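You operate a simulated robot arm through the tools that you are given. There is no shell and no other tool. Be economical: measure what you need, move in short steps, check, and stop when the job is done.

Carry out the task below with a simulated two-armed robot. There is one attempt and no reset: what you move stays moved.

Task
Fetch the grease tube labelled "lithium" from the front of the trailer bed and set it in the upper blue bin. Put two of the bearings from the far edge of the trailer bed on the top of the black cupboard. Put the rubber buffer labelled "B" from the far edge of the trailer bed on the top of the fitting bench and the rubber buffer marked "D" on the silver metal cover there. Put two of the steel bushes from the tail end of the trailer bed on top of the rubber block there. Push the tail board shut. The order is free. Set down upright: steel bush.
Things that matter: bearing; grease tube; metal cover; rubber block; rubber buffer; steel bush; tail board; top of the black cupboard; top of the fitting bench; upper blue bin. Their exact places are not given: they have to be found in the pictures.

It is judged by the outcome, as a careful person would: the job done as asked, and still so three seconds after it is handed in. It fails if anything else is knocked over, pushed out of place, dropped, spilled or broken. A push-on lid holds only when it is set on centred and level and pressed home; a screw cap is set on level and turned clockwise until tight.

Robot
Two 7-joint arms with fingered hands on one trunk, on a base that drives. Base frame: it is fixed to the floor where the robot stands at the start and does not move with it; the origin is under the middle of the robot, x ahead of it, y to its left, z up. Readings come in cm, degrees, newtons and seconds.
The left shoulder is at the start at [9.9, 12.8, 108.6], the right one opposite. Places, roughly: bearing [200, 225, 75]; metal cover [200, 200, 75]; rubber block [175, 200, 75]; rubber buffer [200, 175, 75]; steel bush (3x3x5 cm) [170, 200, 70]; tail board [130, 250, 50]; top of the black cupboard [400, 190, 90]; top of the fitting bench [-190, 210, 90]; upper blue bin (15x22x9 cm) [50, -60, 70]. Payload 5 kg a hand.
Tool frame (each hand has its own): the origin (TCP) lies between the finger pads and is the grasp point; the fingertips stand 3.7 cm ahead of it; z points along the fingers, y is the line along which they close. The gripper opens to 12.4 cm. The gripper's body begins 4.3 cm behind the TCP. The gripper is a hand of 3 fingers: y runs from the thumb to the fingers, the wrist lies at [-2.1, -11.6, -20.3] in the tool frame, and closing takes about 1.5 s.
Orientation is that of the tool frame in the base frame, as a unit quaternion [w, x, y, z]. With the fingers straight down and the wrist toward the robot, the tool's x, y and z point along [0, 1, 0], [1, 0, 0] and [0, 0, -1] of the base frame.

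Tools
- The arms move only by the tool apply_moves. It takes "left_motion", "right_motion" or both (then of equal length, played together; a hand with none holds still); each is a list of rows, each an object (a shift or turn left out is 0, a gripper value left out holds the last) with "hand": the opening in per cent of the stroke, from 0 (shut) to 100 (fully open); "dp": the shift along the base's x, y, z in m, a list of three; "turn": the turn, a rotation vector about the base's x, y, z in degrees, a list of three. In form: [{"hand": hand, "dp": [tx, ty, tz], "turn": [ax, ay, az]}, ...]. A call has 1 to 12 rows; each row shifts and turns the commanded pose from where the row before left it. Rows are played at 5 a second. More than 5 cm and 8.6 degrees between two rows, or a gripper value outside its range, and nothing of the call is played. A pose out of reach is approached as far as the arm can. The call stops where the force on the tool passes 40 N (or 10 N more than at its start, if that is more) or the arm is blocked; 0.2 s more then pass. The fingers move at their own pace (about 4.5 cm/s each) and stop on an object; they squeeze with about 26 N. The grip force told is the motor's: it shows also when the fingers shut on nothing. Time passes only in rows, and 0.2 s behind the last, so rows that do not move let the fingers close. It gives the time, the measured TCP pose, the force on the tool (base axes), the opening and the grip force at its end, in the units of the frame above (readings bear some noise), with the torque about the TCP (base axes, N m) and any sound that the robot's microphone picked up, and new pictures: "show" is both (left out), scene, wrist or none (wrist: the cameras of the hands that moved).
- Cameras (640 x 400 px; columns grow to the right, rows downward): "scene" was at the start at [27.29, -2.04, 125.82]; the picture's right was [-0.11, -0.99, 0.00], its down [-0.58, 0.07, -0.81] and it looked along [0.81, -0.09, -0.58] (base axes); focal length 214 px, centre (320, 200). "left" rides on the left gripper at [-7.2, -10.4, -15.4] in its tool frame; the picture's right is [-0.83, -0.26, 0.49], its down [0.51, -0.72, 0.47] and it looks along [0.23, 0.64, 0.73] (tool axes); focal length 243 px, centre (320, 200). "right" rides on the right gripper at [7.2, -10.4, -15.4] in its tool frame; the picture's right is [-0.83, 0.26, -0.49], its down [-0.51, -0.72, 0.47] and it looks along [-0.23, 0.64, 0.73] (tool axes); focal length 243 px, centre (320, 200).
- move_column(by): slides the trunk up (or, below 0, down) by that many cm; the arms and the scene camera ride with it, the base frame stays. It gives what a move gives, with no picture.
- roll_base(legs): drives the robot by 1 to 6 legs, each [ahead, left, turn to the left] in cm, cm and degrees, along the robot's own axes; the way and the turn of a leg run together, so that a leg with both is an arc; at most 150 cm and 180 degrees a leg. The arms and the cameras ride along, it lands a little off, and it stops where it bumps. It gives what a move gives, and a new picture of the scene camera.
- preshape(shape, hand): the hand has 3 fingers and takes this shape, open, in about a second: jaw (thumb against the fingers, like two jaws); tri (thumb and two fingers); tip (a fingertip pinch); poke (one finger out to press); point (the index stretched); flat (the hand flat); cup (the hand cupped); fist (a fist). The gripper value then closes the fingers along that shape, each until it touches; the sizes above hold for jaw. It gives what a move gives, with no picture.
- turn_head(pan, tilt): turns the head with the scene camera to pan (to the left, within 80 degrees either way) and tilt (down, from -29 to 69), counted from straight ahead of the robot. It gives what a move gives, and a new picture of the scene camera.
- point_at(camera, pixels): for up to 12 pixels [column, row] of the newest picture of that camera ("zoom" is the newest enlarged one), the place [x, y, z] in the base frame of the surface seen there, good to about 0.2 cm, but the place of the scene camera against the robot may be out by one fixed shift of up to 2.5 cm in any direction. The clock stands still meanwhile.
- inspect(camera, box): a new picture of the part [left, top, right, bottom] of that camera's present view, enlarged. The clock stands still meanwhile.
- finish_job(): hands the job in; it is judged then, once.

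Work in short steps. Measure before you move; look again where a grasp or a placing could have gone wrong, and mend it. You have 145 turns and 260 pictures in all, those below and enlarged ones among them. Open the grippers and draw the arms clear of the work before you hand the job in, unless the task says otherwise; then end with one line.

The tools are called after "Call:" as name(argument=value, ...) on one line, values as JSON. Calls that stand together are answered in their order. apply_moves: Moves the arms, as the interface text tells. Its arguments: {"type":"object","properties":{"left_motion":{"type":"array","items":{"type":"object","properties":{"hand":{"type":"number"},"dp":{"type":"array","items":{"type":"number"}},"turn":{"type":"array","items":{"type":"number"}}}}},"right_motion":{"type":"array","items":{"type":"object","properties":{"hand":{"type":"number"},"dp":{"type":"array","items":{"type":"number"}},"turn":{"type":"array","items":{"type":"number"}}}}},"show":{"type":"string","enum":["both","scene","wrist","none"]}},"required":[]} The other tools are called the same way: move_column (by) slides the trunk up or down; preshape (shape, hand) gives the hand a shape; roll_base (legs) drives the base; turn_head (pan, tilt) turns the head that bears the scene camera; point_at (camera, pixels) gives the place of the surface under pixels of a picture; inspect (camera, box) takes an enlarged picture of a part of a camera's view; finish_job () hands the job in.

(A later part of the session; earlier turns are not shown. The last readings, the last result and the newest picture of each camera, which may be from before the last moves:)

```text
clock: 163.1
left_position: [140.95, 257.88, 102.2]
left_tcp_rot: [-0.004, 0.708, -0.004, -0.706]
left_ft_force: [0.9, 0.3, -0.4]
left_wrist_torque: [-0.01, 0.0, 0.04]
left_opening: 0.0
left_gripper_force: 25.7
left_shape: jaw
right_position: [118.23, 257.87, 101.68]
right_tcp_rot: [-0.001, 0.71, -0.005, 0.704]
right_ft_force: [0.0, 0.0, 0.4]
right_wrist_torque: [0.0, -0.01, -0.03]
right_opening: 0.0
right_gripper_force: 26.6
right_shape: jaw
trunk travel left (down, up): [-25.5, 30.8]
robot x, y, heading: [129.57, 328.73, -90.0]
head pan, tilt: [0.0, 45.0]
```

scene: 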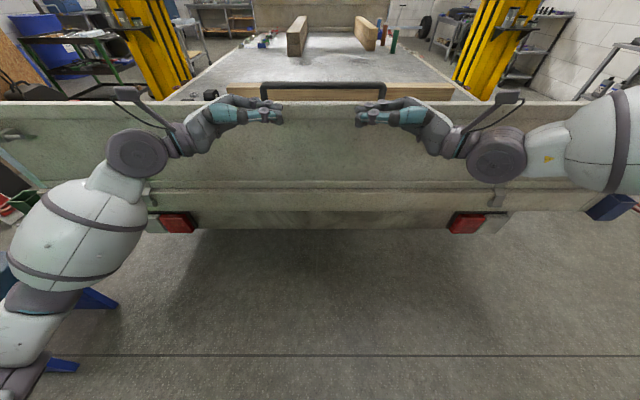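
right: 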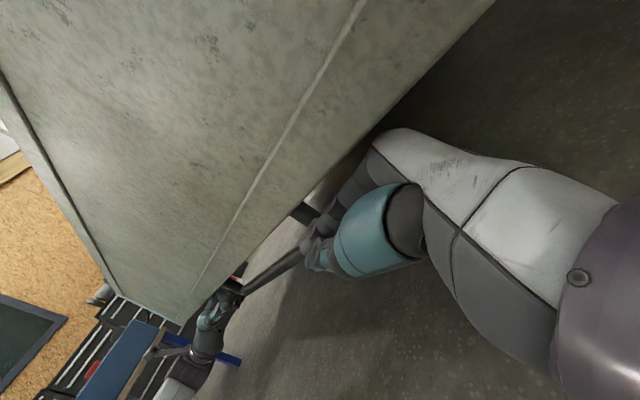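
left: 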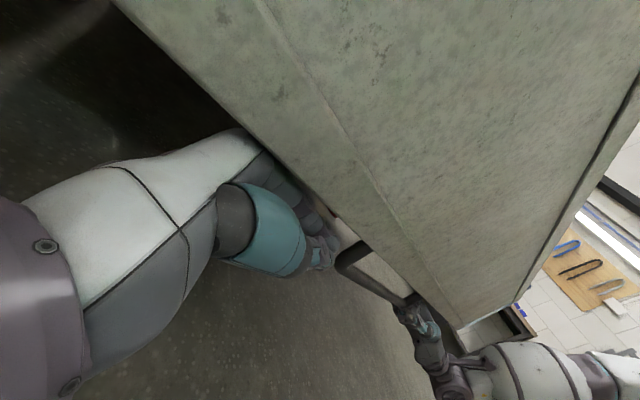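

The board is nearly upright with no force on the hands. I push on gently to the stop.

Call:
apply_moves(left_motion=[{"dp": [0, -0.02, -0.005]}, {"dp": [0, -0.02, -0.005]}, {"dp": [0, -0.02, -0.005]}, {"dp": [0, -0.02, 0]}, {"dp": [0, -0.02, 0]}, {"dp": [0, -0.02, 0]}, {"dp": [0, -0.02, 0]}, {"dp": [0, 0, 0]}], right_motion=[{"dp": [0, -0.02, -0.005]}, {"dp": [0, -0.02, -0.005]}, {"dp": [0, -0.02, -0.005]}, {"dp": [0, -0.02, 0]}, {"dp": [0, -0.02, 0]}, {"dp": [0, -0.02, 0]}, {"dp": [0, -0.02, 0]}, {"dp": [0, 0, 0]}], show="scene")

Call:
point_at(camera="scene", pixels=[[320, 110], [320, 140], [320, 170], [320, 185], [320, 100], [320, 88], [500, 120], [60, 120], [320, 215]])

```text
clock: 164.0
left_position: [140.9, 251.2, 100.77]
left_tcp_rot: [-0.007, 0.707, -0.006, -0.707]
left_ft_force: [4.7, 14.9, 0.5]
left_wrist_torque: [0.22, -0.07, 1.38]
left_opening: 0.02
left_gripper_force: 26.3
left_shape: jaw
right_position: [118.37, 251.19, 100.1]
right_tcp_rot: [-0.003, 0.71, -0.003, 0.704]
right_ft_force: [-1.8, 11.2, 2.5]
right_wrist_torque: [-0.05, 0.22, -0.91]
right_opening: 0.02
right_gripper_force: 25.7
right_shape: jaw
trunk travel left (down, up): [-25.5, 30.8]
robot x, y, heading: [129.14, 328.73, -90.0]
head pan, tilt: [0.0, 45.0]
stopped in row 4 (left hand): the force on the tool passed its limit (the readings are from after the stop); the commanded pose is now the measured one
```

scene: 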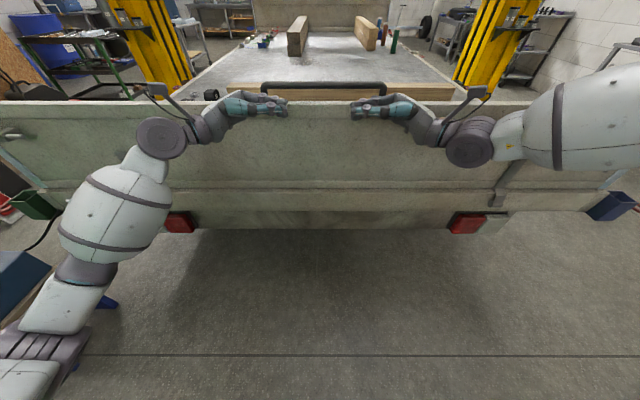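

```text
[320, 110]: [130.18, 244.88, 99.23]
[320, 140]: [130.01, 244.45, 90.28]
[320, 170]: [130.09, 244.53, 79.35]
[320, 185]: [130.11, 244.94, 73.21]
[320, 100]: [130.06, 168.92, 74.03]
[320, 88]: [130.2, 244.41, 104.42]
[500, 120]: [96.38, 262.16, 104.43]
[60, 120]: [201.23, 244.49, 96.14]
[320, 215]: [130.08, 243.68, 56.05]
```

Stopped firm: the board stands upright at y≈244.5. I draw the hands back and turn them to point down again, then check it stays.

Call:
apply_moves(left_motion=[{"dp": [0.02, 0.04, 0]}, {"dp": [0.02, 0.04, 0], "turn": [0, -8.2, 0]}, {"dp": [0, 0.04, 0], "turn": [0, -8.2, 0]}, {"turn": [0, -8.2, 0]}, {"turn": [0, -8.2, 0]}, {"turn": [0, -8.2, 0]}, {"turn": [0, -8.2, 0]}, {"turn": [0, -8.2, 0]}, {"turn": [0, -8.2, 0]}, {"turn": [0, -8.2, 0]}, {"turn": [0, -8.2, 0]}, {"turn": [0, -8, 0]}], right_motion=[{"dp": [-0.02, 0.04, 0]}, {"dp": [-0.02, 0.04, 0], "turn": [0, 8.2, 0]}, {"dp": [0, 0.04, 0], "turn": [0, 8.2, 0]}, {"turn": [0, 8.2, 0]}, {"turn": [0, 8.2, 0]}, {"turn": [0, 8.2, 0]}, {"turn": [0, 8.2, 0]}, {"turn": [0, 8.2, 0]}, {"turn": [0, 8.2, 0]}, {"turn": [0, 8.2, 0]}, {"turn": [0, 8.2, 0]}, {"turn": [0, 8, 0]}], show="scene")

```text
clock: 166.6
left_position: [144.86, 262.93, 100.68]
left_tcp_rot: [-0.009, 1.0, 0.001, 0.003]
left_ft_force: [-0.2, 0.0, -0.8]
left_wrist_torque: [0.01, -0.01, 0.0]
left_opening: 0.0
left_gripper_force: 26.1
left_shape: jaw
right_position: [113.41, 262.57, 99.8]
right_tcp_rot: [0.001, 1.0, -0.005, -0.006]
right_ft_force: [0.5, -0.4, 0.0]
right_wrist_torque: [-0.01, 0.02, 0.03]
right_opening: 0.0
right_gripper_force: 26.0
right_shape: jaw
right hand out of reach, approached as far as the arm can: row 8, 9
trunk travel left (down, up): [-25.5, 30.8]
robot x, y, heading: [129.1, 328.62, -89.7]
head pan, tilt: [0.0, 45.0]
```

scene: 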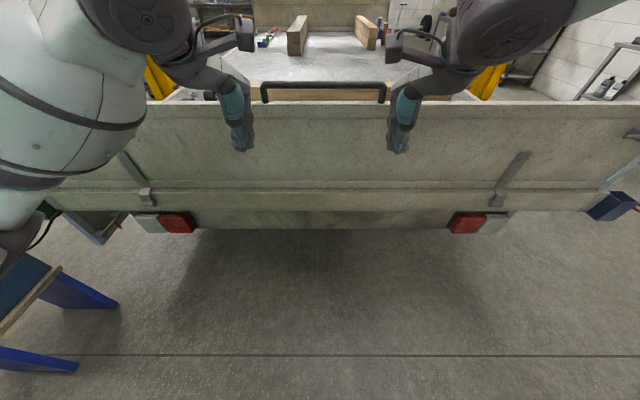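

The board stays up. Open the hands, back off and drive along +x to look down the far side.

Call:
apply_moves(left_motion=[{"hand": 100, "dp": [0.03, 0.02, 0.01]}, {"dp": [0.04, 0.0, 0.01]}, {"dp": [0.03, 0.0, 0.01]}, {"dp": [0, 0, 0]}, {"dp": [0, 0, 0]}], right_motion=[{"hand": 100, "dp": [-0.03, 0.02, 0.01]}, {"dp": [-0.04, 0, 0.01]}, {"dp": [-0.03, 0, 0.01]}, {"dp": [0, 0, 0]}, {"dp": [0, 0, 0]}], show="none")

Call:
roll_base(legs=[[-24, 0, 0], [0, 146, 0]])

Call:
turn_head(pan=30, tilt=25)

```text
clock: 167.8
left_position: [154.88, 265.05, 103.84]
left_tcp_rot: [-0.009, 1.0, 0.001, 0.001]
left_ft_force: [0.0, -0.1, 0.1]
left_wrist_torque: [-0.05, -0.02, 0.0]
left_opening: 12.4
left_gripper_force: 0.1
left_shape: jaw
right_position: [103.58, 264.77, 102.94]
right_tcp_rot: [0.0, 1.0, -0.006, -0.004]
right_ft_force: [-0.6, -0.3, -0.2]
right_wrist_torque: [-0.01, 0.0, 0.0]
right_opening: 12.38
right_gripper_force: 0.1
right_shape: jaw
trunk travel left (down, up): [-25.5, 30.8]
robot x, y, heading: [129.39, 328.78, -89.8]
head pan, tilt: [0.0, 45.0]
```

```text
clock: 176.5
left_position: [300.48, 287.42, 103.75]
left_tcp_rot: [-0.01, 1.0, -0.01, 0.001]
left_ft_force: [0.0, -0.5, 0.4]
left_wrist_torque: [0.0, 0.01, 0.02]
left_opening: 12.33
left_gripper_force: 0.1
left_shape: jaw
right_position: [249.13, 288.13, 102.73]
right_tcp_rot: [0.0, 1.0, -0.017, -0.004]
right_ft_force: [0.0, -0.5, -1.3]
right_wrist_torque: [0.01, -0.01, 0.01]
right_opening: 12.37
right_gripper_force: 0.1
right_shape: jaw
trunk travel left (down, up): [-25.5, 30.8]
robot x, y, heading: [276.37, 351.81, -91.2]
head pan, tilt: [0.0, 45.0]
```

scene: 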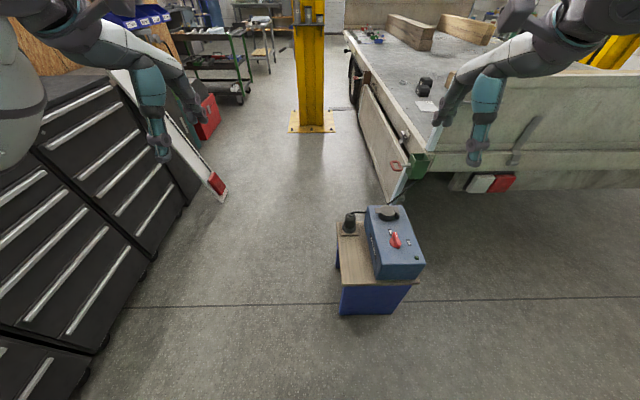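

```text
clock: 177.5
left_position: [300.57, 287.43, 103.79]
left_tcp_rot: [-0.009, 1.0, -0.011, 0.001]
left_ft_force: [0.7, 0.5, -0.4]
left_wrist_torque: [-0.03, -0.01, 0.01]
left_opening: 12.38
left_gripper_force: 0.1
left_shape: jaw
right_position: [249.13, 288.12, 102.76]
right_tcp_rot: [0.001, 1.0, -0.016, -0.004]
right_ft_force: [0.0, 0.2, -0.3]
right_wrist_torque: [0.01, -0.01, 0.0]
right_opening: 12.35
right_gripper_force: 0.0
right_shape: jaw
trunk travel left (down, up): [-25.5, 30.8]
robot x, y, heading: [276.41, 351.4, -90.8]
head pan, tilt: [30.0, 25.0]
```

scene: 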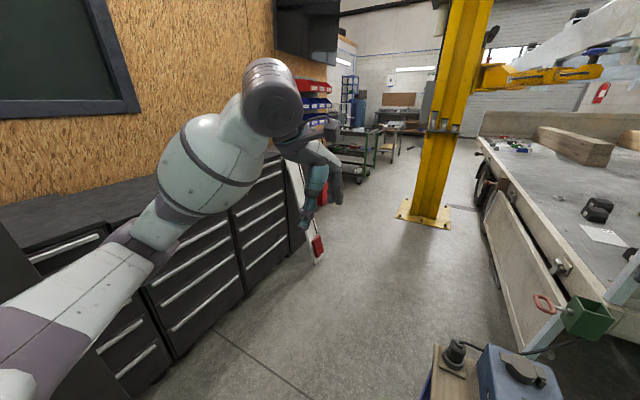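

Corridor on the far side: drawer cupboards left, a leaning white post at (310,230), the lift post at (430,200), and a hanging side board. I measure them.

Call:
point_at(camera="scene", pixels=[[185, 352], [240, 290], [320, 262], [318, 240], [405, 215], [440, 225], [510, 205], [535, 350], [560, 320], [70, 215], [200, 190], [545, 300]])

Call:
turn_head(pan=0, tilt=50)

Call:
point_at(camera="scene", pixels=[[335, 210], [420, 235], [375, 295], [340, 270], [150, 230], [120, 290], [220, 170], [400, 170], [310, 100], [385, 135]])

```text
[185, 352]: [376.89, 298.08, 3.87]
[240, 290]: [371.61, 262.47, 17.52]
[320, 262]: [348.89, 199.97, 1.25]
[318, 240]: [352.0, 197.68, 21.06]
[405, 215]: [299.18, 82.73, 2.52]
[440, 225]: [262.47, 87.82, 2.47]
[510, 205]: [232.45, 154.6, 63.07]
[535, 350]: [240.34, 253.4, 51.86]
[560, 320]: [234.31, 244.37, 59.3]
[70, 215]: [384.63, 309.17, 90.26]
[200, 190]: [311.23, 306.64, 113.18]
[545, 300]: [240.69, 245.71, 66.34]
```

```text
clock: 178.4
left_position: [300.47, 287.49, 103.68]
left_tcp_rot: [-0.009, 1.0, -0.01, 0.001]
left_ft_force: [-0.4, -0.2, -0.2]
left_wrist_torque: [0.01, 0.01, -0.01]
left_opening: 12.38
left_gripper_force: 0.1
left_shape: jaw
right_position: [249.11, 288.17, 102.78]
right_tcp_rot: [0.001, 1.0, -0.017, -0.005]
right_ft_force: [-0.6, 0.4, -0.4]
right_wrist_torque: [0.01, -0.01, -0.01]
right_opening: 12.36
right_gripper_force: 0.0
right_shape: jaw
trunk travel left (down, up): [-25.5, 30.8]
robot x, y, heading: [276.11, 351.13, -91.4]
head pan, tilt: [0.0, 50.0]
```

scene: 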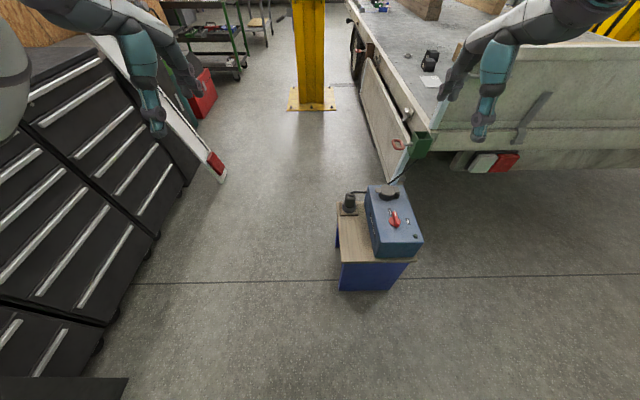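

```text
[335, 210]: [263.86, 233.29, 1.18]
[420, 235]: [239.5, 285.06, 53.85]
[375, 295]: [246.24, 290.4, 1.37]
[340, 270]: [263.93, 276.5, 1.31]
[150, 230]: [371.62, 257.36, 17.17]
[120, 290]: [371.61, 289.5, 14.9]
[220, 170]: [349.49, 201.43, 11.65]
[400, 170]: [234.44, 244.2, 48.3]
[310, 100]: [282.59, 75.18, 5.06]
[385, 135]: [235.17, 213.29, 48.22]
```

Stool is at x 240–264, the white post's foot at (349,200). I drive to x≈312, forward to y≈235, turn right to face the bed, then approach.

Call:
roll_base(legs=[[0, 36, 1.2], [116, 0, 0], [0, 0, -90]])

Call:
turn_head(pan=10, tilt=40)

```text
clock: 180.9
left_position: [334.62, 288.05, 105.15]
left_tcp_rot: [0.002, 1.0, -0.01, 0.006]
left_ft_force: [0.5, -0.2, 0.0]
left_wrist_torque: [0.0, -0.04, 0.0]
left_opening: 12.39
left_gripper_force: 0.2
left_shape: jaw
right_position: [283.66, 288.59, 102.91]
right_tcp_rot: [0.005, 1.0, -0.015, 0.003]
right_ft_force: [0.9, 0.2, 0.0]
right_wrist_torque: [-0.03, 0.0, -0.01]
right_opening: 12.39
right_gripper_force: 0.1
right_shape: jaw
trunk travel left (down, up): [-25.5, 30.8]
robot x, y, heading: [311.95, 351.4, -90.7]
head pan, tilt: [0.0, 50.0]
stopped in leg 2: the robot was blocked; the commanded pose is now the measured one
```

scene: 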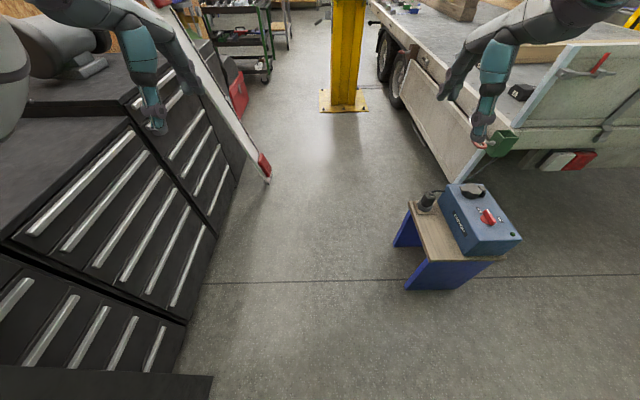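

```text
clock: 181.7
left_position: [334.63, 287.9, 104.93]
left_tcp_rot: [-0.002, 1.0, -0.009, 0.008]
left_ft_force: [-0.9, 0.4, -0.4]
left_wrist_torque: [-0.02, -0.04, 0.02]
left_opening: 12.37
left_gripper_force: 0.0
left_shape: jaw
right_position: [283.56, 288.55, 102.84]
right_tcp_rot: [0.004, 1.0, -0.014, 0.004]
right_ft_force: [0.2, 0.9, -0.9]
right_wrist_torque: [-0.02, 0.01, 0.0]
right_opening: 12.37
right_gripper_force: 0.1
right_shape: jaw
trunk travel left (down, up): [-25.5, 30.8]
robot x, y, heading: [312.23, 351.25, -90.8]
head pan, tilt: [10.0, 40.0]
```

scene: 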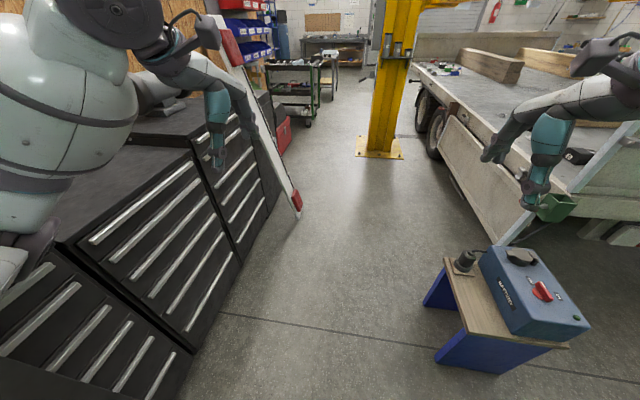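

The low left elbow caught the cupboard edge. I back 3 cm, shift right 8 cm, and turn here to face −x; then I will slide sideways down the corridor.

Call:
roll_base(legs=[[-3, 0, 0], [0, -8, 0]])

Call:
roll_base(legs=[[0, 0, -89.5]])

Call:
turn_head(pan=60, tilt=35)

```text
clock: 182.3
left_position: [334.66, 288.06, 105.28]
left_tcp_rot: [0.002, 1.0, -0.01, 0.005]
left_ft_force: [0.1, 0.8, 0.0]
left_wrist_torque: [-0.03, -0.02, -0.01]
left_opening: 12.41
left_gripper_force: 0.1
left_shape: jaw
right_position: [283.52, 288.72, 103.02]
right_tcp_rot: [0.004, 1.0, -0.016, 0.002]
right_ft_force: [-0.3, 0.5, -0.2]
right_wrist_torque: [-0.01, -0.02, 0.02]
right_opening: 12.37
right_gripper_force: 0.0
right_shape: jaw
trunk travel left (down, up): [-25.5, 30.8]
robot x, y, heading: [312.14, 351.32, -91.1]
head pan, tilt: [10.0, 40.0]
stopped in leg 1: the robot was blocked; the commanded pose is now the measured one
```

scene: 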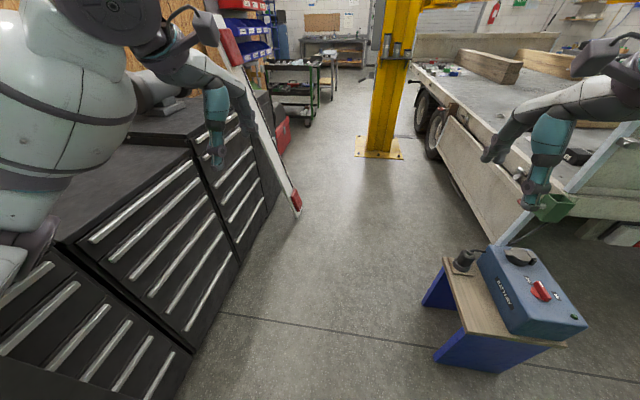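

```text
clock: 186.6
left_position: [247.74, 327.77, 104.24]
left_tcp_rot: [0.003, -0.696, 0.718, -0.003]
left_ft_force: [-1.2, -0.2, 0.5]
left_wrist_torque: [0.0, 0.03, 0.05]
left_opening: 12.38
left_gripper_force: 0.1
left_shape: jaw
right_position: [248.74, 378.76, 102.82]
right_tcp_rot: [0.003, -0.694, 0.72, 0.003]
right_ft_force: [0.0, -0.2, 0.2]
right_wrist_torque: [-0.01, -0.01, 0.0]
right_opening: 12.37
right_gripper_force: 0.1
right_shape: jaw
trunk travel left (down, up): [-25.5, 30.8]
robot x, y, heading: [312.17, 351.44, 178.6]
head pan, tilt: [10.0, 40.0]
```

scene: 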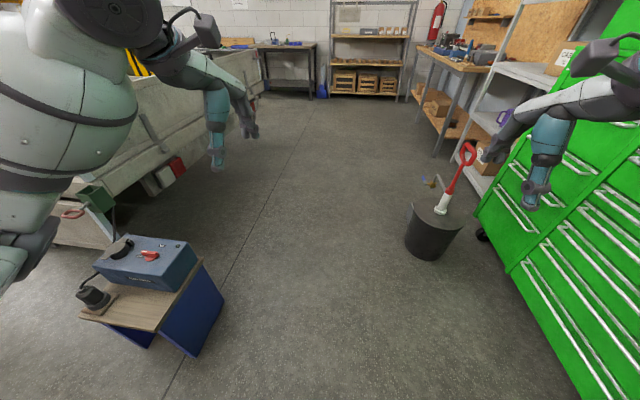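

```text
clock: 187.8
left_position: [247.73, 327.75, 104.21]
left_tcp_rot: [0.003, -0.697, 0.717, -0.003]
left_ft_force: [0.6, 0.8, 0.3]
left_wrist_torque: [0.03, 0.0, -0.01]
left_opening: 12.39
left_gripper_force: 0.1
left_shape: jaw
right_position: [248.69, 378.9, 102.73]
right_tcp_rot: [0.003, -0.693, 0.721, 0.004]
right_ft_force: [0.7, 0.0, 0.9]
right_wrist_torque: [0.02, 0.01, 0.04]
right_opening: 12.38
right_gripper_force: 0.0
right_shape: jaw
trunk travel left (down, up): [-25.5, 30.8]
robot x, y, heading: [312.12, 351.19, 178.6]
head pan, tilt: [60.0, 35.0]
```

scene: 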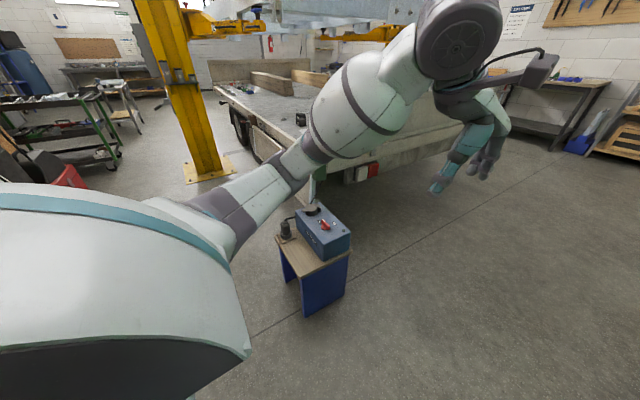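

Facing −x now. Slide left 140 cm down the corridor, clear of the stool.

Call:
roll_base(legs=[[0, 70, 1.4], [0, 70, 0]])

Call:
turn_head(pan=10, tilt=42)

```text
clock: 195.0
left_position: [245.53, 187.8, 104.16]
left_tcp_rot: [0.004, -0.7, 0.715, -0.002]
left_ft_force: [0.1, 0.6, 0.4]
left_wrist_torque: [0.01, 0.02, 0.03]
left_opening: 12.38
left_gripper_force: 0.0
left_shape: jaw
right_position: [246.05, 238.92, 102.73]
right_tcp_rot: [0.003, -0.697, 0.717, 0.003]
right_ft_force: [0.4, 0.2, 0.2]
right_wrist_torque: [0.04, -0.01, 0.04]
right_opening: 12.39
right_gripper_force: 0.1
right_shape: jaw
trunk travel left (down, up): [-25.5, 30.8]
robot x, y, heading: [309.64, 212.24, 178.9]
head pan, tilt: [60.0, 35.0]
```

scene: 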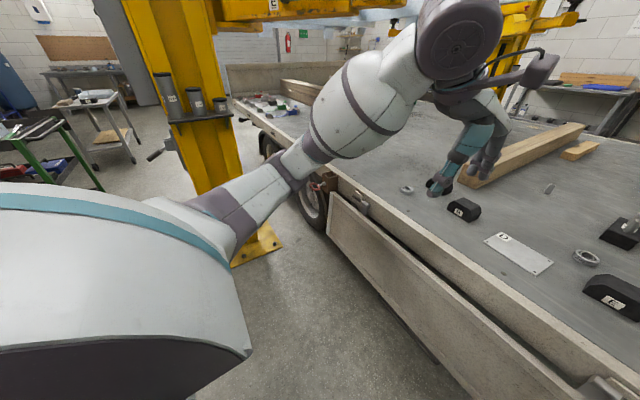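

```text
clock: 196.2
left_position: [245.71, 187.75, 104.22]
left_tcp_rot: [0.004, -0.7, 0.715, -0.002]
left_ft_force: [-0.4, 0.4, -0.2]
left_wrist_torque: [0.03, 0.0, -0.03]
left_opening: 12.37
left_gripper_force: 0.0
left_shape: jaw
right_position: [246.04, 238.86, 102.76]
right_tcp_rot: [0.003, -0.697, 0.718, 0.003]
right_ft_force: [-0.8, -0.1, 0.2]
right_wrist_torque: [0.01, 0.03, -0.03]
right_opening: 12.37
right_gripper_force: 0.0
right_shape: jaw
trunk travel left (down, up): [-25.5, 30.8]
robot x, y, heading: [309.51, 211.9, 178.9]
head pan, tilt: [10.0, 42.0]
```

scene: 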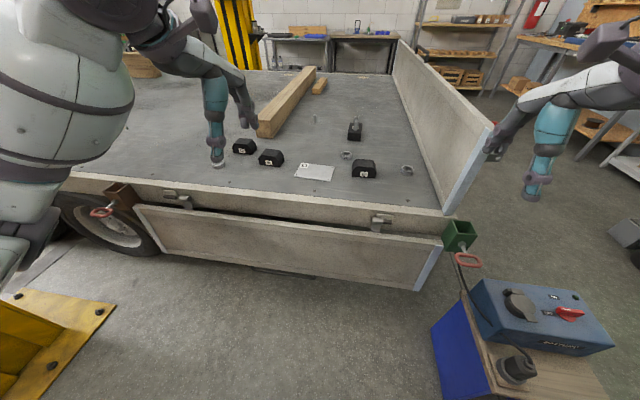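

All goods are in front. I move up to (281, 192) so both hands reach.

Call:
roll_base(legs=[[28, 20, 1]])

Call:
turn_head(pan=10, tilt=50)

Call:
apply_moves(left_motion=[{"dp": [0.02, 0, 0], "turn": [0, 0, 0]}, {"dp": [0.02, 0, 0]}, {"dp": [0, 0, 0]}], show="both")

```text
clock: 198.4
left_position: [217.57, 166.79, 104.19]
left_tcp_rot: [0.003, -0.705, 0.709, -0.002]
left_ft_force: [-0.1, -0.6, -0.3]
left_wrist_torque: [0.04, 0.04, 0.0]
left_opening: 12.39
left_gripper_force: 0.1
left_shape: jaw
right_position: [217.27, 217.97, 102.75]
right_tcp_rot: [0.002, -0.702, 0.712, 0.004]
right_ft_force: [-0.2, 0.5, 0.3]
right_wrist_torque: [0.05, -0.02, -0.02]
right_opening: 12.4
right_gripper_force: 0.1
right_shape: jaw
trunk travel left (down, up): [-25.5, 30.8]
robot x, y, heading: [281.32, 192.27, 180.1]
head pan, tilt: [10.0, 42.0]
```

scene: 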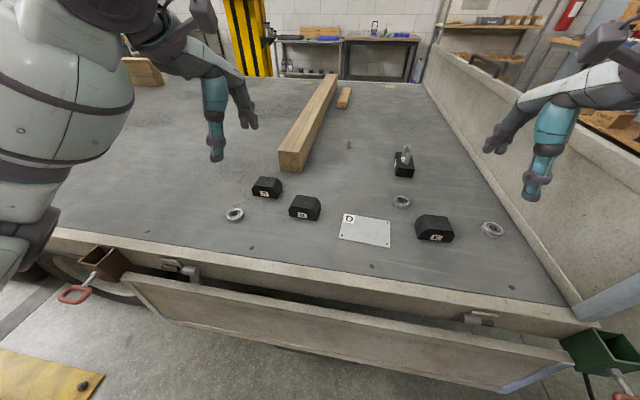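

```text
clock: 199.1
left_position: [217.58, 166.89, 104.1]
left_tcp_rot: [0.003, -0.705, 0.709, -0.002]
left_ft_force: [0.0, 0.5, -0.7]
left_wrist_torque: [-0.02, 0.0, 0.0]
left_opening: 12.37
left_gripper_force: 0.1
left_shape: jaw
right_position: [217.34, 218.11, 102.76]
right_tcp_rot: [0.003, -0.702, 0.712, 0.003]
right_ft_force: [-1.6, 0.2, 0.7]
right_wrist_torque: [-0.02, -0.01, -0.03]
right_opening: 12.38
right_gripper_force: 0.0
right_shape: jaw
trunk travel left (down, up): [-25.5, 30.8]
robot x, y, heading: [281.08, 192.04, 179.9]
head pan, tilt: [10.0, 50.0]
```

scene: 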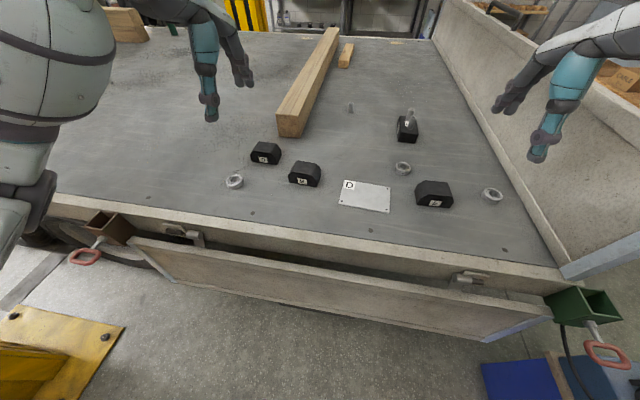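

```text
clock: 199.9
left_position: [221.5, 166.78, 104.04]
left_tcp_rot: [0.004, -0.705, 0.71, -0.003]
left_ft_force: [-0.6, -1.0, 0.1]
left_wrist_torque: [-0.01, -0.01, 0.01]
left_opening: 12.39
left_gripper_force: 0.0
left_shape: jaw
right_position: [217.31, 218.1, 102.71]
right_tcp_rot: [0.004, -0.702, 0.712, 0.002]
right_ft_force: [1.0, 0.6, 0.0]
right_wrist_torque: [-0.02, 0.0, -0.02]
right_opening: 12.39
right_gripper_force: 0.1
right_shape: jaw
trunk travel left (down, up): [-25.5, 30.8]
robot x, y, heading: [280.99, 192.25, 179.9]
head pan, tilt: [10.0, 50.0]
```

scene: 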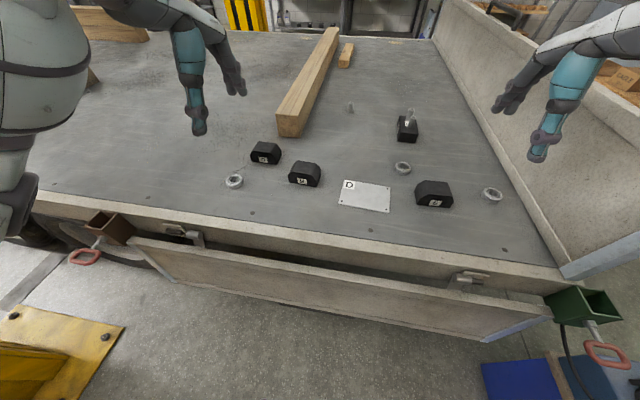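
left: 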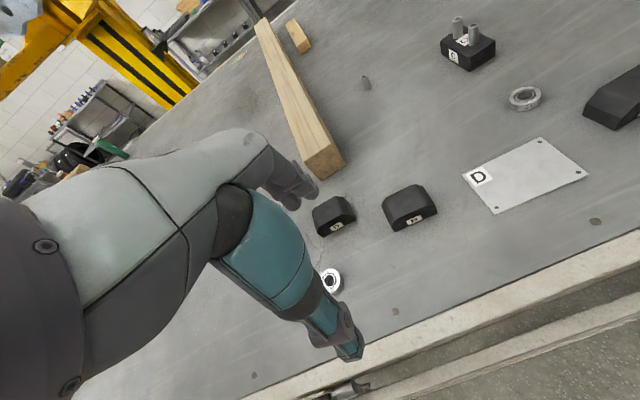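

I zoom the left wrist view to confirm labels and measure buffers, bearings and the cover.

Call:
inspect(camera="left", box=[300, 120, 620, 320])

Call:
inspect(camera="scene", box=[220, 120, 520, 240])

```text
2.00 times, centred on (460, 220) of left
```

zoom: 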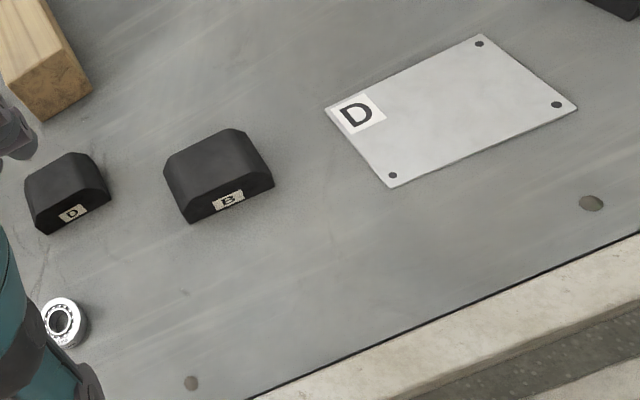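

```text
2.13 times, centred on (370, 180) of scene
```

zoom: 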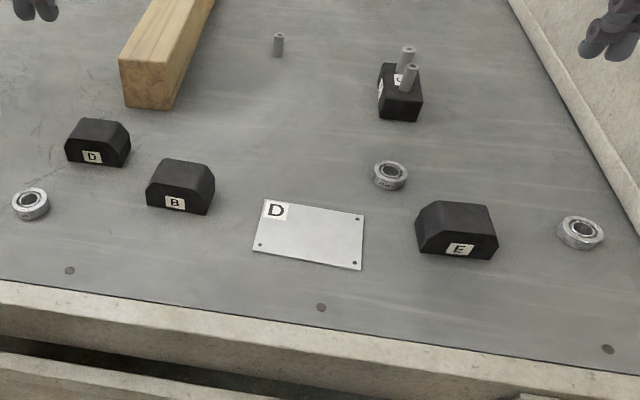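

D is the left one, B the next. Measuring them with the left wrist camera.

Call:
point_at(camera="left", pixels=[[334, 208], [336, 227], [336, 199], [330, 215], [406, 197], [414, 219], [405, 188], [525, 175], [463, 173], [540, 138], [587, 174], [496, 213]])

Call:
point_at(camera="left", pixels=[[331, 282], [525, 97], [346, 222], [328, 228], [320, 212], [348, 202], [430, 212], [396, 222], [385, 203], [420, 190], [440, 230], [360, 250]])

```text
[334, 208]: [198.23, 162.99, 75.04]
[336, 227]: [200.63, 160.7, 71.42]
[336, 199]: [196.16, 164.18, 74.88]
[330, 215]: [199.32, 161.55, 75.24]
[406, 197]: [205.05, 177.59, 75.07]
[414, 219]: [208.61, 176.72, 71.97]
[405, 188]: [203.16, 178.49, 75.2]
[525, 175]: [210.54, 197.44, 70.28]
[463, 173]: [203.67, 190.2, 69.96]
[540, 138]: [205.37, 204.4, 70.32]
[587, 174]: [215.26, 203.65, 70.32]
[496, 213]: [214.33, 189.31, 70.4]
```

```text
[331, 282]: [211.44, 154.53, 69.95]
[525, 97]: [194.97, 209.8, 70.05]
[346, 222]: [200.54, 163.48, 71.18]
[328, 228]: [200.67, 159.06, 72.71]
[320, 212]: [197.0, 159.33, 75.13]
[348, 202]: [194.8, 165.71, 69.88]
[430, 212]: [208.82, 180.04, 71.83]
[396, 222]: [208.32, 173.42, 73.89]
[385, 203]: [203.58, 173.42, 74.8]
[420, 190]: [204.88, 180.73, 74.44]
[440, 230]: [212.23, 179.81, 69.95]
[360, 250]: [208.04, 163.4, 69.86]
```

D's centre is about (197.6, 161.2), top 75.2; cover centre (209.7, 197). I check the timber's end near D and move above D.

Call:
point_at(camera="left", pixels=[[343, 163], [325, 178], [306, 165], [320, 150], [330, 170]])

Call:
apply_moves(left_motion=[{"dp": [-0.045, -0.01, 0], "hand": 75}, {"dp": [-0.045, -0.01, -0.01]}, {"dp": [-0.045, -0.01, -0.01]}, {"dp": [-0.045, -0.01, -0.01]}, {"dp": [-0.045, -0.01, -0.01]}, {"dp": [-0.014, -0.006, -0.04]}, {"dp": [0, 0, -0.04]}, {"dp": [0, 0, 0]}], show="wrist")

```text
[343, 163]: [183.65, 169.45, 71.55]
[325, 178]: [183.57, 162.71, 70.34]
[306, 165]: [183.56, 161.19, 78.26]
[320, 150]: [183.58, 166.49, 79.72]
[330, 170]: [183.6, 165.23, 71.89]
```

```text
clock: 201.7
left_position: [197.56, 161.26, 92.26]
left_tcp_rot: [0.003, -0.705, 0.709, -0.002]
left_ft_force: [-0.2, 0.5, 0.7]
left_wrist_torque: [-0.01, 0.01, -0.01]
left_opening: 9.32
left_gripper_force: 0.0
left_shape: jaw
right_position: [217.27, 217.9, 102.71]
right_tcp_rot: [0.002, -0.702, 0.712, 0.004]
right_ft_force: [-0.6, 0.2, 0.2]
right_wrist_torque: [0.0, 0.01, 0.02]
right_opening: 12.38
right_gripper_force: 0.1
right_shape: jaw
trunk travel left (down, up): [-25.5, 30.8]
robot x, y, heading: [281.54, 192.03, 179.9]
head pan, tilt: [10.0, 50.0]
```

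left: 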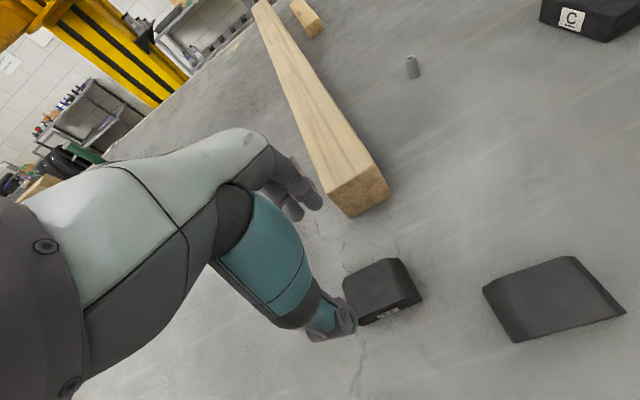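

Timber end is at x=183.6, clear. I check D's extents from here before going down.

Call:
point_at(camera="left", pixels=[[380, 262], [350, 275], [405, 290], [365, 305], [400, 262], [385, 285], [345, 290]])

```text
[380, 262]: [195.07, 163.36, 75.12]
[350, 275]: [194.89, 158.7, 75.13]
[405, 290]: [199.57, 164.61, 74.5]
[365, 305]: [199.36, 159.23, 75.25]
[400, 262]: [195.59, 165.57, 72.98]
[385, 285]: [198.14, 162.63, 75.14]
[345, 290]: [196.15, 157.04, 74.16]
```

Centre confirmed (197.5, 161.4). Down to z≈74.4 and close.

Call:
apply_moves(left_motion=[{"dp": [0, 0.001, -0.045]}, {"dp": [0, 0, -0.045]}, {"dp": [0, 0, -0.045]}, {"dp": [0, 0, -0.043]}, {"hand": 30}, {"hand": 20}, {"hand": 0}, {"hand": 0}, {"hand": 0}, {"hand": 0}, {"dp": [0, 0, 0.03]}, {"dp": [0, 0, 0.04]}], show="wrist")

```text
clock: 204.3
left_position: [197.48, 161.43, 81.44]
left_tcp_rot: [0.004, -0.705, 0.709, -0.003]
left_ft_force: [0.0, 0.0, -2.7]
left_wrist_torque: [-0.01, 0.03, 0.0]
left_opening: 5.23
left_gripper_force: 25.8
left_shape: jaw
right_position: [217.24, 217.92, 102.85]
right_tcp_rot: [0.002, -0.702, 0.712, 0.004]
right_ft_force: [0.4, 0.0, 0.2]
right_wrist_torque: [-0.03, 0.07, 0.0]
right_opening: 12.41
right_gripper_force: 0.0
right_shape: jaw
trunk travel left (down, up): [-25.5, 30.8]
robot x, y, heading: [280.95, 192.12, 179.7]
head pan, tilt: [10.0, 50.0]
```

left: 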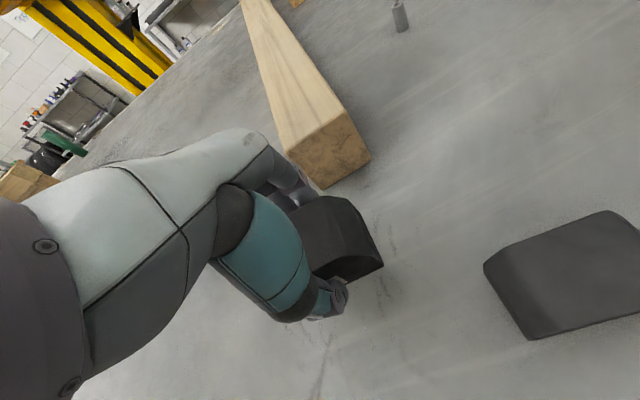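

D is held. Lift to z≈90 and carry over to the cover (209.7, 197.3), moving the right hand aside.

Call:
apply_moves(left_motion=[{"dp": [0.01, 0, 0.045]}, {"dp": [0.01, 0.03, 0.035]}, {"dp": [0.02, 0.045, 0]}, {"dp": [0.02, 0.045, 0]}, {"dp": [0.02, 0.045, 0]}, {"dp": [0.02, 0.045, 0]}, {"dp": [0.02, 0.045, 0]}, {"dp": [0.002, 0.045, 0]}, {"dp": [0, 0.0585, 0]}, {"dp": [0, 0, 0]}], right_motion=[{"dp": [0, 0.04, 0]}, {"dp": [0, 0.04, 0]}, {"dp": [0, 0, 0]}, {"dp": [0, 0, 0]}, {"dp": [0, 0, 0]}, {"dp": [0, 0, 0]}, {"dp": [0, 0, 0]}, {"dp": [0, 0, 0]}, {"dp": [0, 0, 0]}, {"dp": [0, 0, 0]}], show="both")

```text
refused: row 9 steps farther than a row can; nothing moved
```

Call:
apply_moves(left_motion=[{"dp": [0.01, 0, 0.045]}, {"dp": [0.01, 0.03, 0.035]}, {"dp": [0.02, 0.045, 0]}, {"dp": [0.02, 0.045, 0]}, {"dp": [0.02, 0.045, 0]}, {"dp": [0.02, 0.045, 0]}, {"dp": [0.02, 0.045, 0]}, {"dp": [0.002, 0.045, 0]}, {"dp": [0, 0.03, 0]}, {"dp": [0, 0.0285, 0]}, {"dp": [0, 0, 0]}], right_motion=[{"dp": [0, 0.04, 0]}, {"dp": [0, 0.04, 0]}, {"dp": [0, 0, 0]}, {"dp": [0, 0, 0]}, {"dp": [0, 0, 0]}, {"dp": [0, 0, 0]}, {"dp": [0, 0, 0]}, {"dp": [0, 0, 0]}, {"dp": [0, 0, 0]}, {"dp": [0, 0, 0]}, {"dp": [0, 0, 0]}], show="both")

```text
clock: 206.7
left_position: [209.8, 197.08, 89.54]
left_tcp_rot: [0.004, -0.706, 0.709, -0.003]
left_ft_force: [-0.1, -0.3, -3.1]
left_wrist_torque: [0.03, 0.05, -0.04]
left_opening: 5.25
left_gripper_force: 26.2
left_shape: jaw
right_position: [217.14, 226.11, 102.64]
right_tcp_rot: [0.003, -0.702, 0.712, 0.003]
right_ft_force: [0.1, 0.2, 0.0]
right_wrist_torque: [0.04, 0.0, 0.02]
right_opening: 12.37
right_gripper_force: 0.1
right_shape: jaw
trunk travel left (down, up): [-25.5, 30.8]
robot x, y, heading: [281.42, 191.91, 180.0]
head pan, tilt: [10.0, 50.0]
```

scene: 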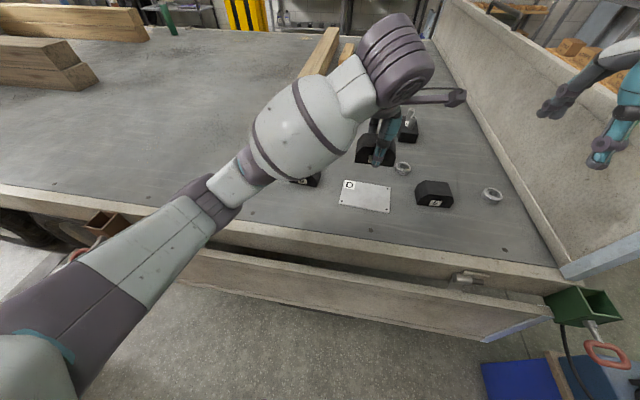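
right: 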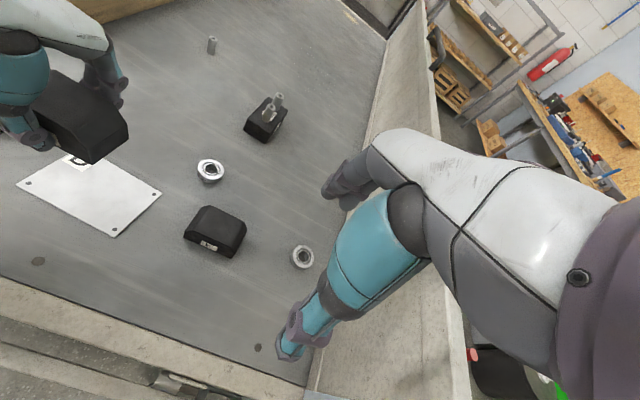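
left: 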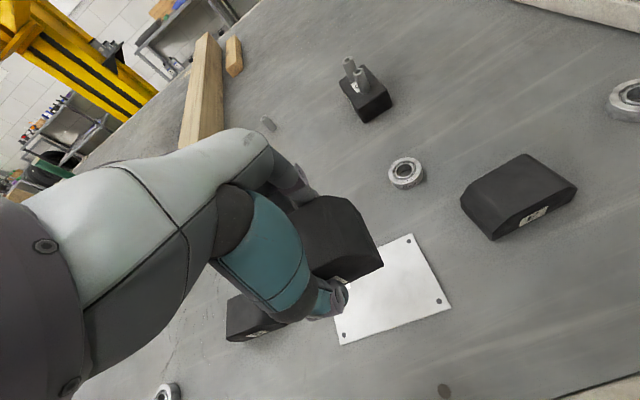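

Lower to just above the cover (z≈75), then nudge to contact.

Call:
apply_moves(left_motion=[{"dp": [-0.001, 0.002, -0.045]}, {"dp": [0, 0, -0.045]}, {"dp": [0, 0, -0.04]}, {"dp": [0, 0, -0.014]}, {"dp": [0, 0, 0]}], show="none")

Call:
apply_moves(left_motion=[{"dp": [0, 0, -0.003]}, {"dp": [0, 0, 0]}], show="wrist")

```text
clock: 207.9
left_position: [209.7, 197.38, 74.9]
left_tcp_rot: [0.003, -0.705, 0.709, -0.003]
left_ft_force: [-0.8, -0.2, -3.5]
left_wrist_torque: [0.0, 0.01, 0.0]
left_opening: 5.26
left_gripper_force: 25.9
left_shape: jaw
right_position: [217.16, 226.27, 102.55]
right_tcp_rot: [0.003, -0.703, 0.711, 0.004]
right_ft_force: [-0.5, 0.3, -0.7]
right_wrist_torque: [-0.03, 0.03, 0.0]
right_opening: 12.38
right_gripper_force: 0.1
right_shape: jaw
trunk travel left (down, up): [-25.5, 30.8]
robot x, y, heading: [281.32, 191.93, 180.1]
head pan, tilt: [10.0, 50.0]
```

```text
clock: 208.5
left_position: [209.68, 197.38, 74.77]
left_tcp_rot: [0.003, -0.705, 0.709, -0.002]
left_ft_force: [-0.3, -0.3, -2.8]
left_wrist_torque: [0.04, 0.01, -0.01]
left_opening: 5.25
left_gripper_force: 26.1
left_shape: jaw
right_position: [217.0, 226.25, 102.57]
right_tcp_rot: [0.003, -0.701, 0.713, 0.003]
right_ft_force: [-1.2, 0.3, 0.8]
right_wrist_torque: [-0.02, -0.02, -0.05]
right_opening: 12.36
right_gripper_force: 0.0
right_shape: jaw
trunk travel left (down, up): [-25.5, 30.8]
robot x, y, heading: [281.21, 192.23, 180.2]
head pan, tilt: [10.0, 50.0]
```

left: 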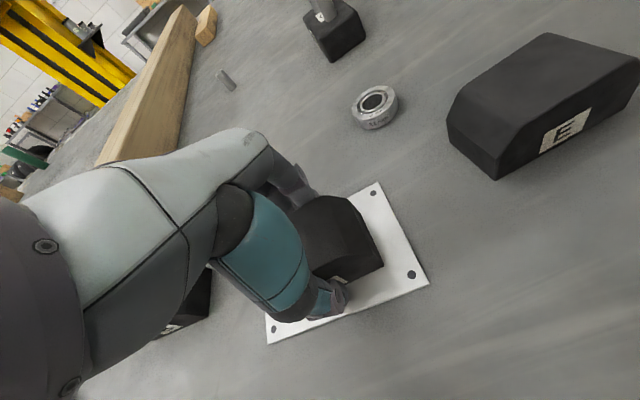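

One more 3 mm nudge, then release gently if contact shows.

Call:
apply_moves(left_motion=[{"dp": [0, 0, -0.003]}, {"dp": [0, 0, 0]}], show="none")

```text
clock: 209.1
left_position: [209.58, 197.4, 74.64]
left_tcp_rot: [0.003, -0.706, 0.708, -0.001]
left_ft_force: [-2.2, -1.5, 11.7]
left_wrist_torque: [-0.07, 0.05, 0.02]
left_opening: 5.28
left_gripper_force: 25.4
left_shape: jaw
right_position: [217.15, 226.15, 102.64]
right_tcp_rot: [0.002, -0.702, 0.712, 0.005]
right_ft_force: [-0.9, 1.0, 0.1]
right_wrist_torque: [0.0, 0.01, -0.02]
right_opening: 12.4
right_gripper_force: 0.1
right_shape: jaw
trunk travel left (down, up): [-25.5, 30.8]
robot x, y, heading: [281.09, 192.41, 180.0]
head pan, tilt: [10.0, 50.0]
```

Contact (12 N). Release, lift, and look.

Call:
apply_moves(left_motion=[{"dp": [0, 0, 0.002], "hand": 50}, {"hand": 65}, {"hand": 75}, {"hand": 75}, {"hand": 75}, {"dp": [0, 0, 0.04]}, {"dp": [0, 0, 0.045]}, {"dp": [0, 0, 0.045]}, {"dp": [0, 0, 0.04]}, {"dp": [0, 0, 0]}], show="wrist")

```text
clock: 211.3
left_position: [209.48, 197.32, 91.59]
left_tcp_rot: [0.004, -0.705, 0.709, -0.002]
left_ft_force: [-0.2, -0.7, 0.0]
left_wrist_torque: [0.04, -0.05, 0.01]
left_opening: 9.33
left_gripper_force: 0.0
left_shape: jaw
right_position: [217.15, 226.19, 102.48]
right_tcp_rot: [0.003, -0.702, 0.712, 0.003]
right_ft_force: [-0.1, -0.2, -0.7]
right_wrist_torque: [0.03, -0.01, 0.0]
right_opening: 12.38
right_gripper_force: 0.0
right_shape: jaw
trunk travel left (down, up): [-25.5, 30.8]
robot x, y, heading: [281.06, 192.04, 180.0]
head pan, tilt: [10.0, 50.0]
```

left: 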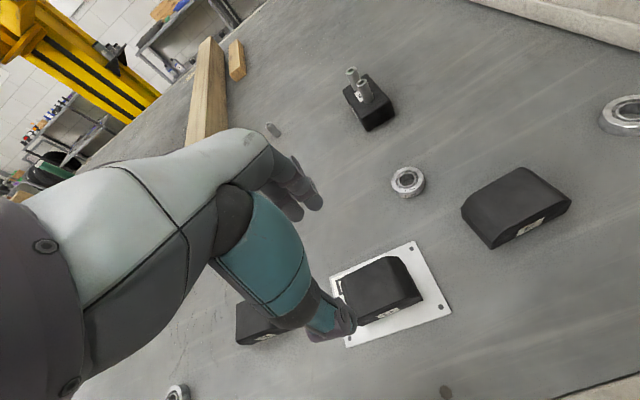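

D rests on the cover. Measuring the two bearings' rims.

Call:
point_at(camera="left", pixels=[[394, 180], [421, 179], [406, 169], [410, 191], [399, 172], [417, 189]])

Call:
point_at(camera="right", pixels=[[294, 257], [311, 257], [302, 248], [303, 266], [297, 250], [309, 264]])

```text
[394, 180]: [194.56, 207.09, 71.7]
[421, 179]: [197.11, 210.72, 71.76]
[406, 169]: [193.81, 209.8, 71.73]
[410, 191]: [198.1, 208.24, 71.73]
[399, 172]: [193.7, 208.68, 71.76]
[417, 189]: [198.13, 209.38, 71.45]
```

```text
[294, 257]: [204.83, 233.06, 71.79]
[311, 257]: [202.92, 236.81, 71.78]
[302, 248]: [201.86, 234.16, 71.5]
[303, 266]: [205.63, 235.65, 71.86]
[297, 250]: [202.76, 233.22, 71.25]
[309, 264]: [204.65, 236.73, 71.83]
```

Bearing 1 lies too close to the raised tail board, so I take bearing 2 (195.9, 209) with the right hand and bearing 3 near (211, 155) with the left. Both hands move over them.

Call:
apply_moves(left_motion=[{"dp": [0, -0.045, 0.005]}, {"dp": [0, -0.045, 0]}, {"dp": [0, -0.045, 0]}, {"dp": [0.002, -0.045, 0]}, {"dp": [0.002, -0.045, 0]}, {"dp": [0.003, -0.045, 0]}, {"dp": [0.003, -0.045, 0]}, {"dp": [0.004, -0.04, 0]}, {"dp": [0.005, -0.04, 0]}, {"dp": [0, 0, 0]}], right_motion=[{"dp": [0, 0, 0], "hand": 65}, {"dp": [-0.04, 0, -0.02]}, {"dp": [-0.045, -0.02, 0]}, {"dp": [-0.04, -0.02, -0.02]}, {"dp": [-0.03, -0.035, 0]}, {"dp": [-0.03, -0.035, 0]}, {"dp": [-0.027, -0.03, 0]}, {"dp": [0, -0.032, -0.02]}, {"dp": [0, 0, -0.045]}, {"dp": [0, 0, 0]}], show="wrist")

```text
clock: 213.5
left_position: [211.54, 158.05, 92.13]
left_tcp_rot: [0.003, -0.706, 0.709, -0.001]
left_ft_force: [0.0, 0.2, -0.3]
left_wrist_torque: [-0.03, -0.01, 0.01]
left_opening: 9.32
left_gripper_force: 0.0
left_shape: jaw
right_position: [195.9, 208.98, 92.21]
right_tcp_rot: [0.002, -0.702, 0.712, 0.003]
right_ft_force: [0.7, 0.8, 0.6]
right_wrist_torque: [-0.02, -0.02, -0.02]
right_opening: 8.1
right_gripper_force: 0.1
right_shape: jaw
trunk travel left (down, up): [-25.5, 30.8]
robot x, y, heading: [281.06, 192.25, 180.4]
head pan, tilt: [10.0, 50.0]
```

right: 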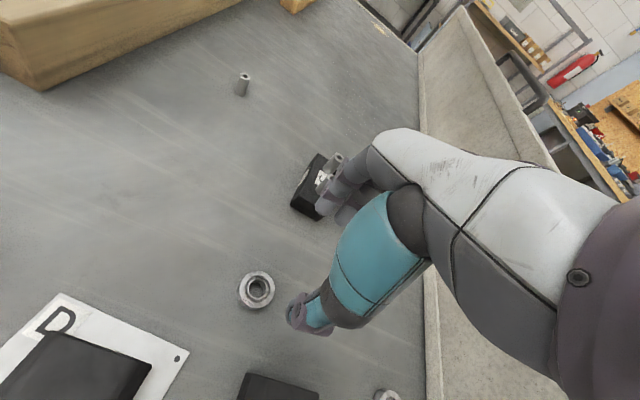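
left: 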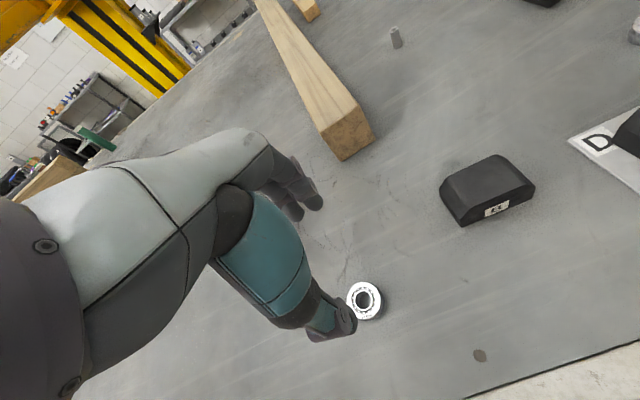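

Measuring both bearings' rims from these views.

Call:
point_at(camera="left", pixels=[[352, 301], [376, 299], [364, 288], [364, 313]])

Call:
point_at(camera="right", pixels=[[244, 290], [271, 290], [257, 277], [257, 303]])

```text
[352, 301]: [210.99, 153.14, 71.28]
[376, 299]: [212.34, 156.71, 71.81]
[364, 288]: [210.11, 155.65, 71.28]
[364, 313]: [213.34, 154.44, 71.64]
```

```text
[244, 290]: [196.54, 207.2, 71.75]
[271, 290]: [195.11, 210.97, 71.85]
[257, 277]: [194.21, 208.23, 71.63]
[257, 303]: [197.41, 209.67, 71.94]
```

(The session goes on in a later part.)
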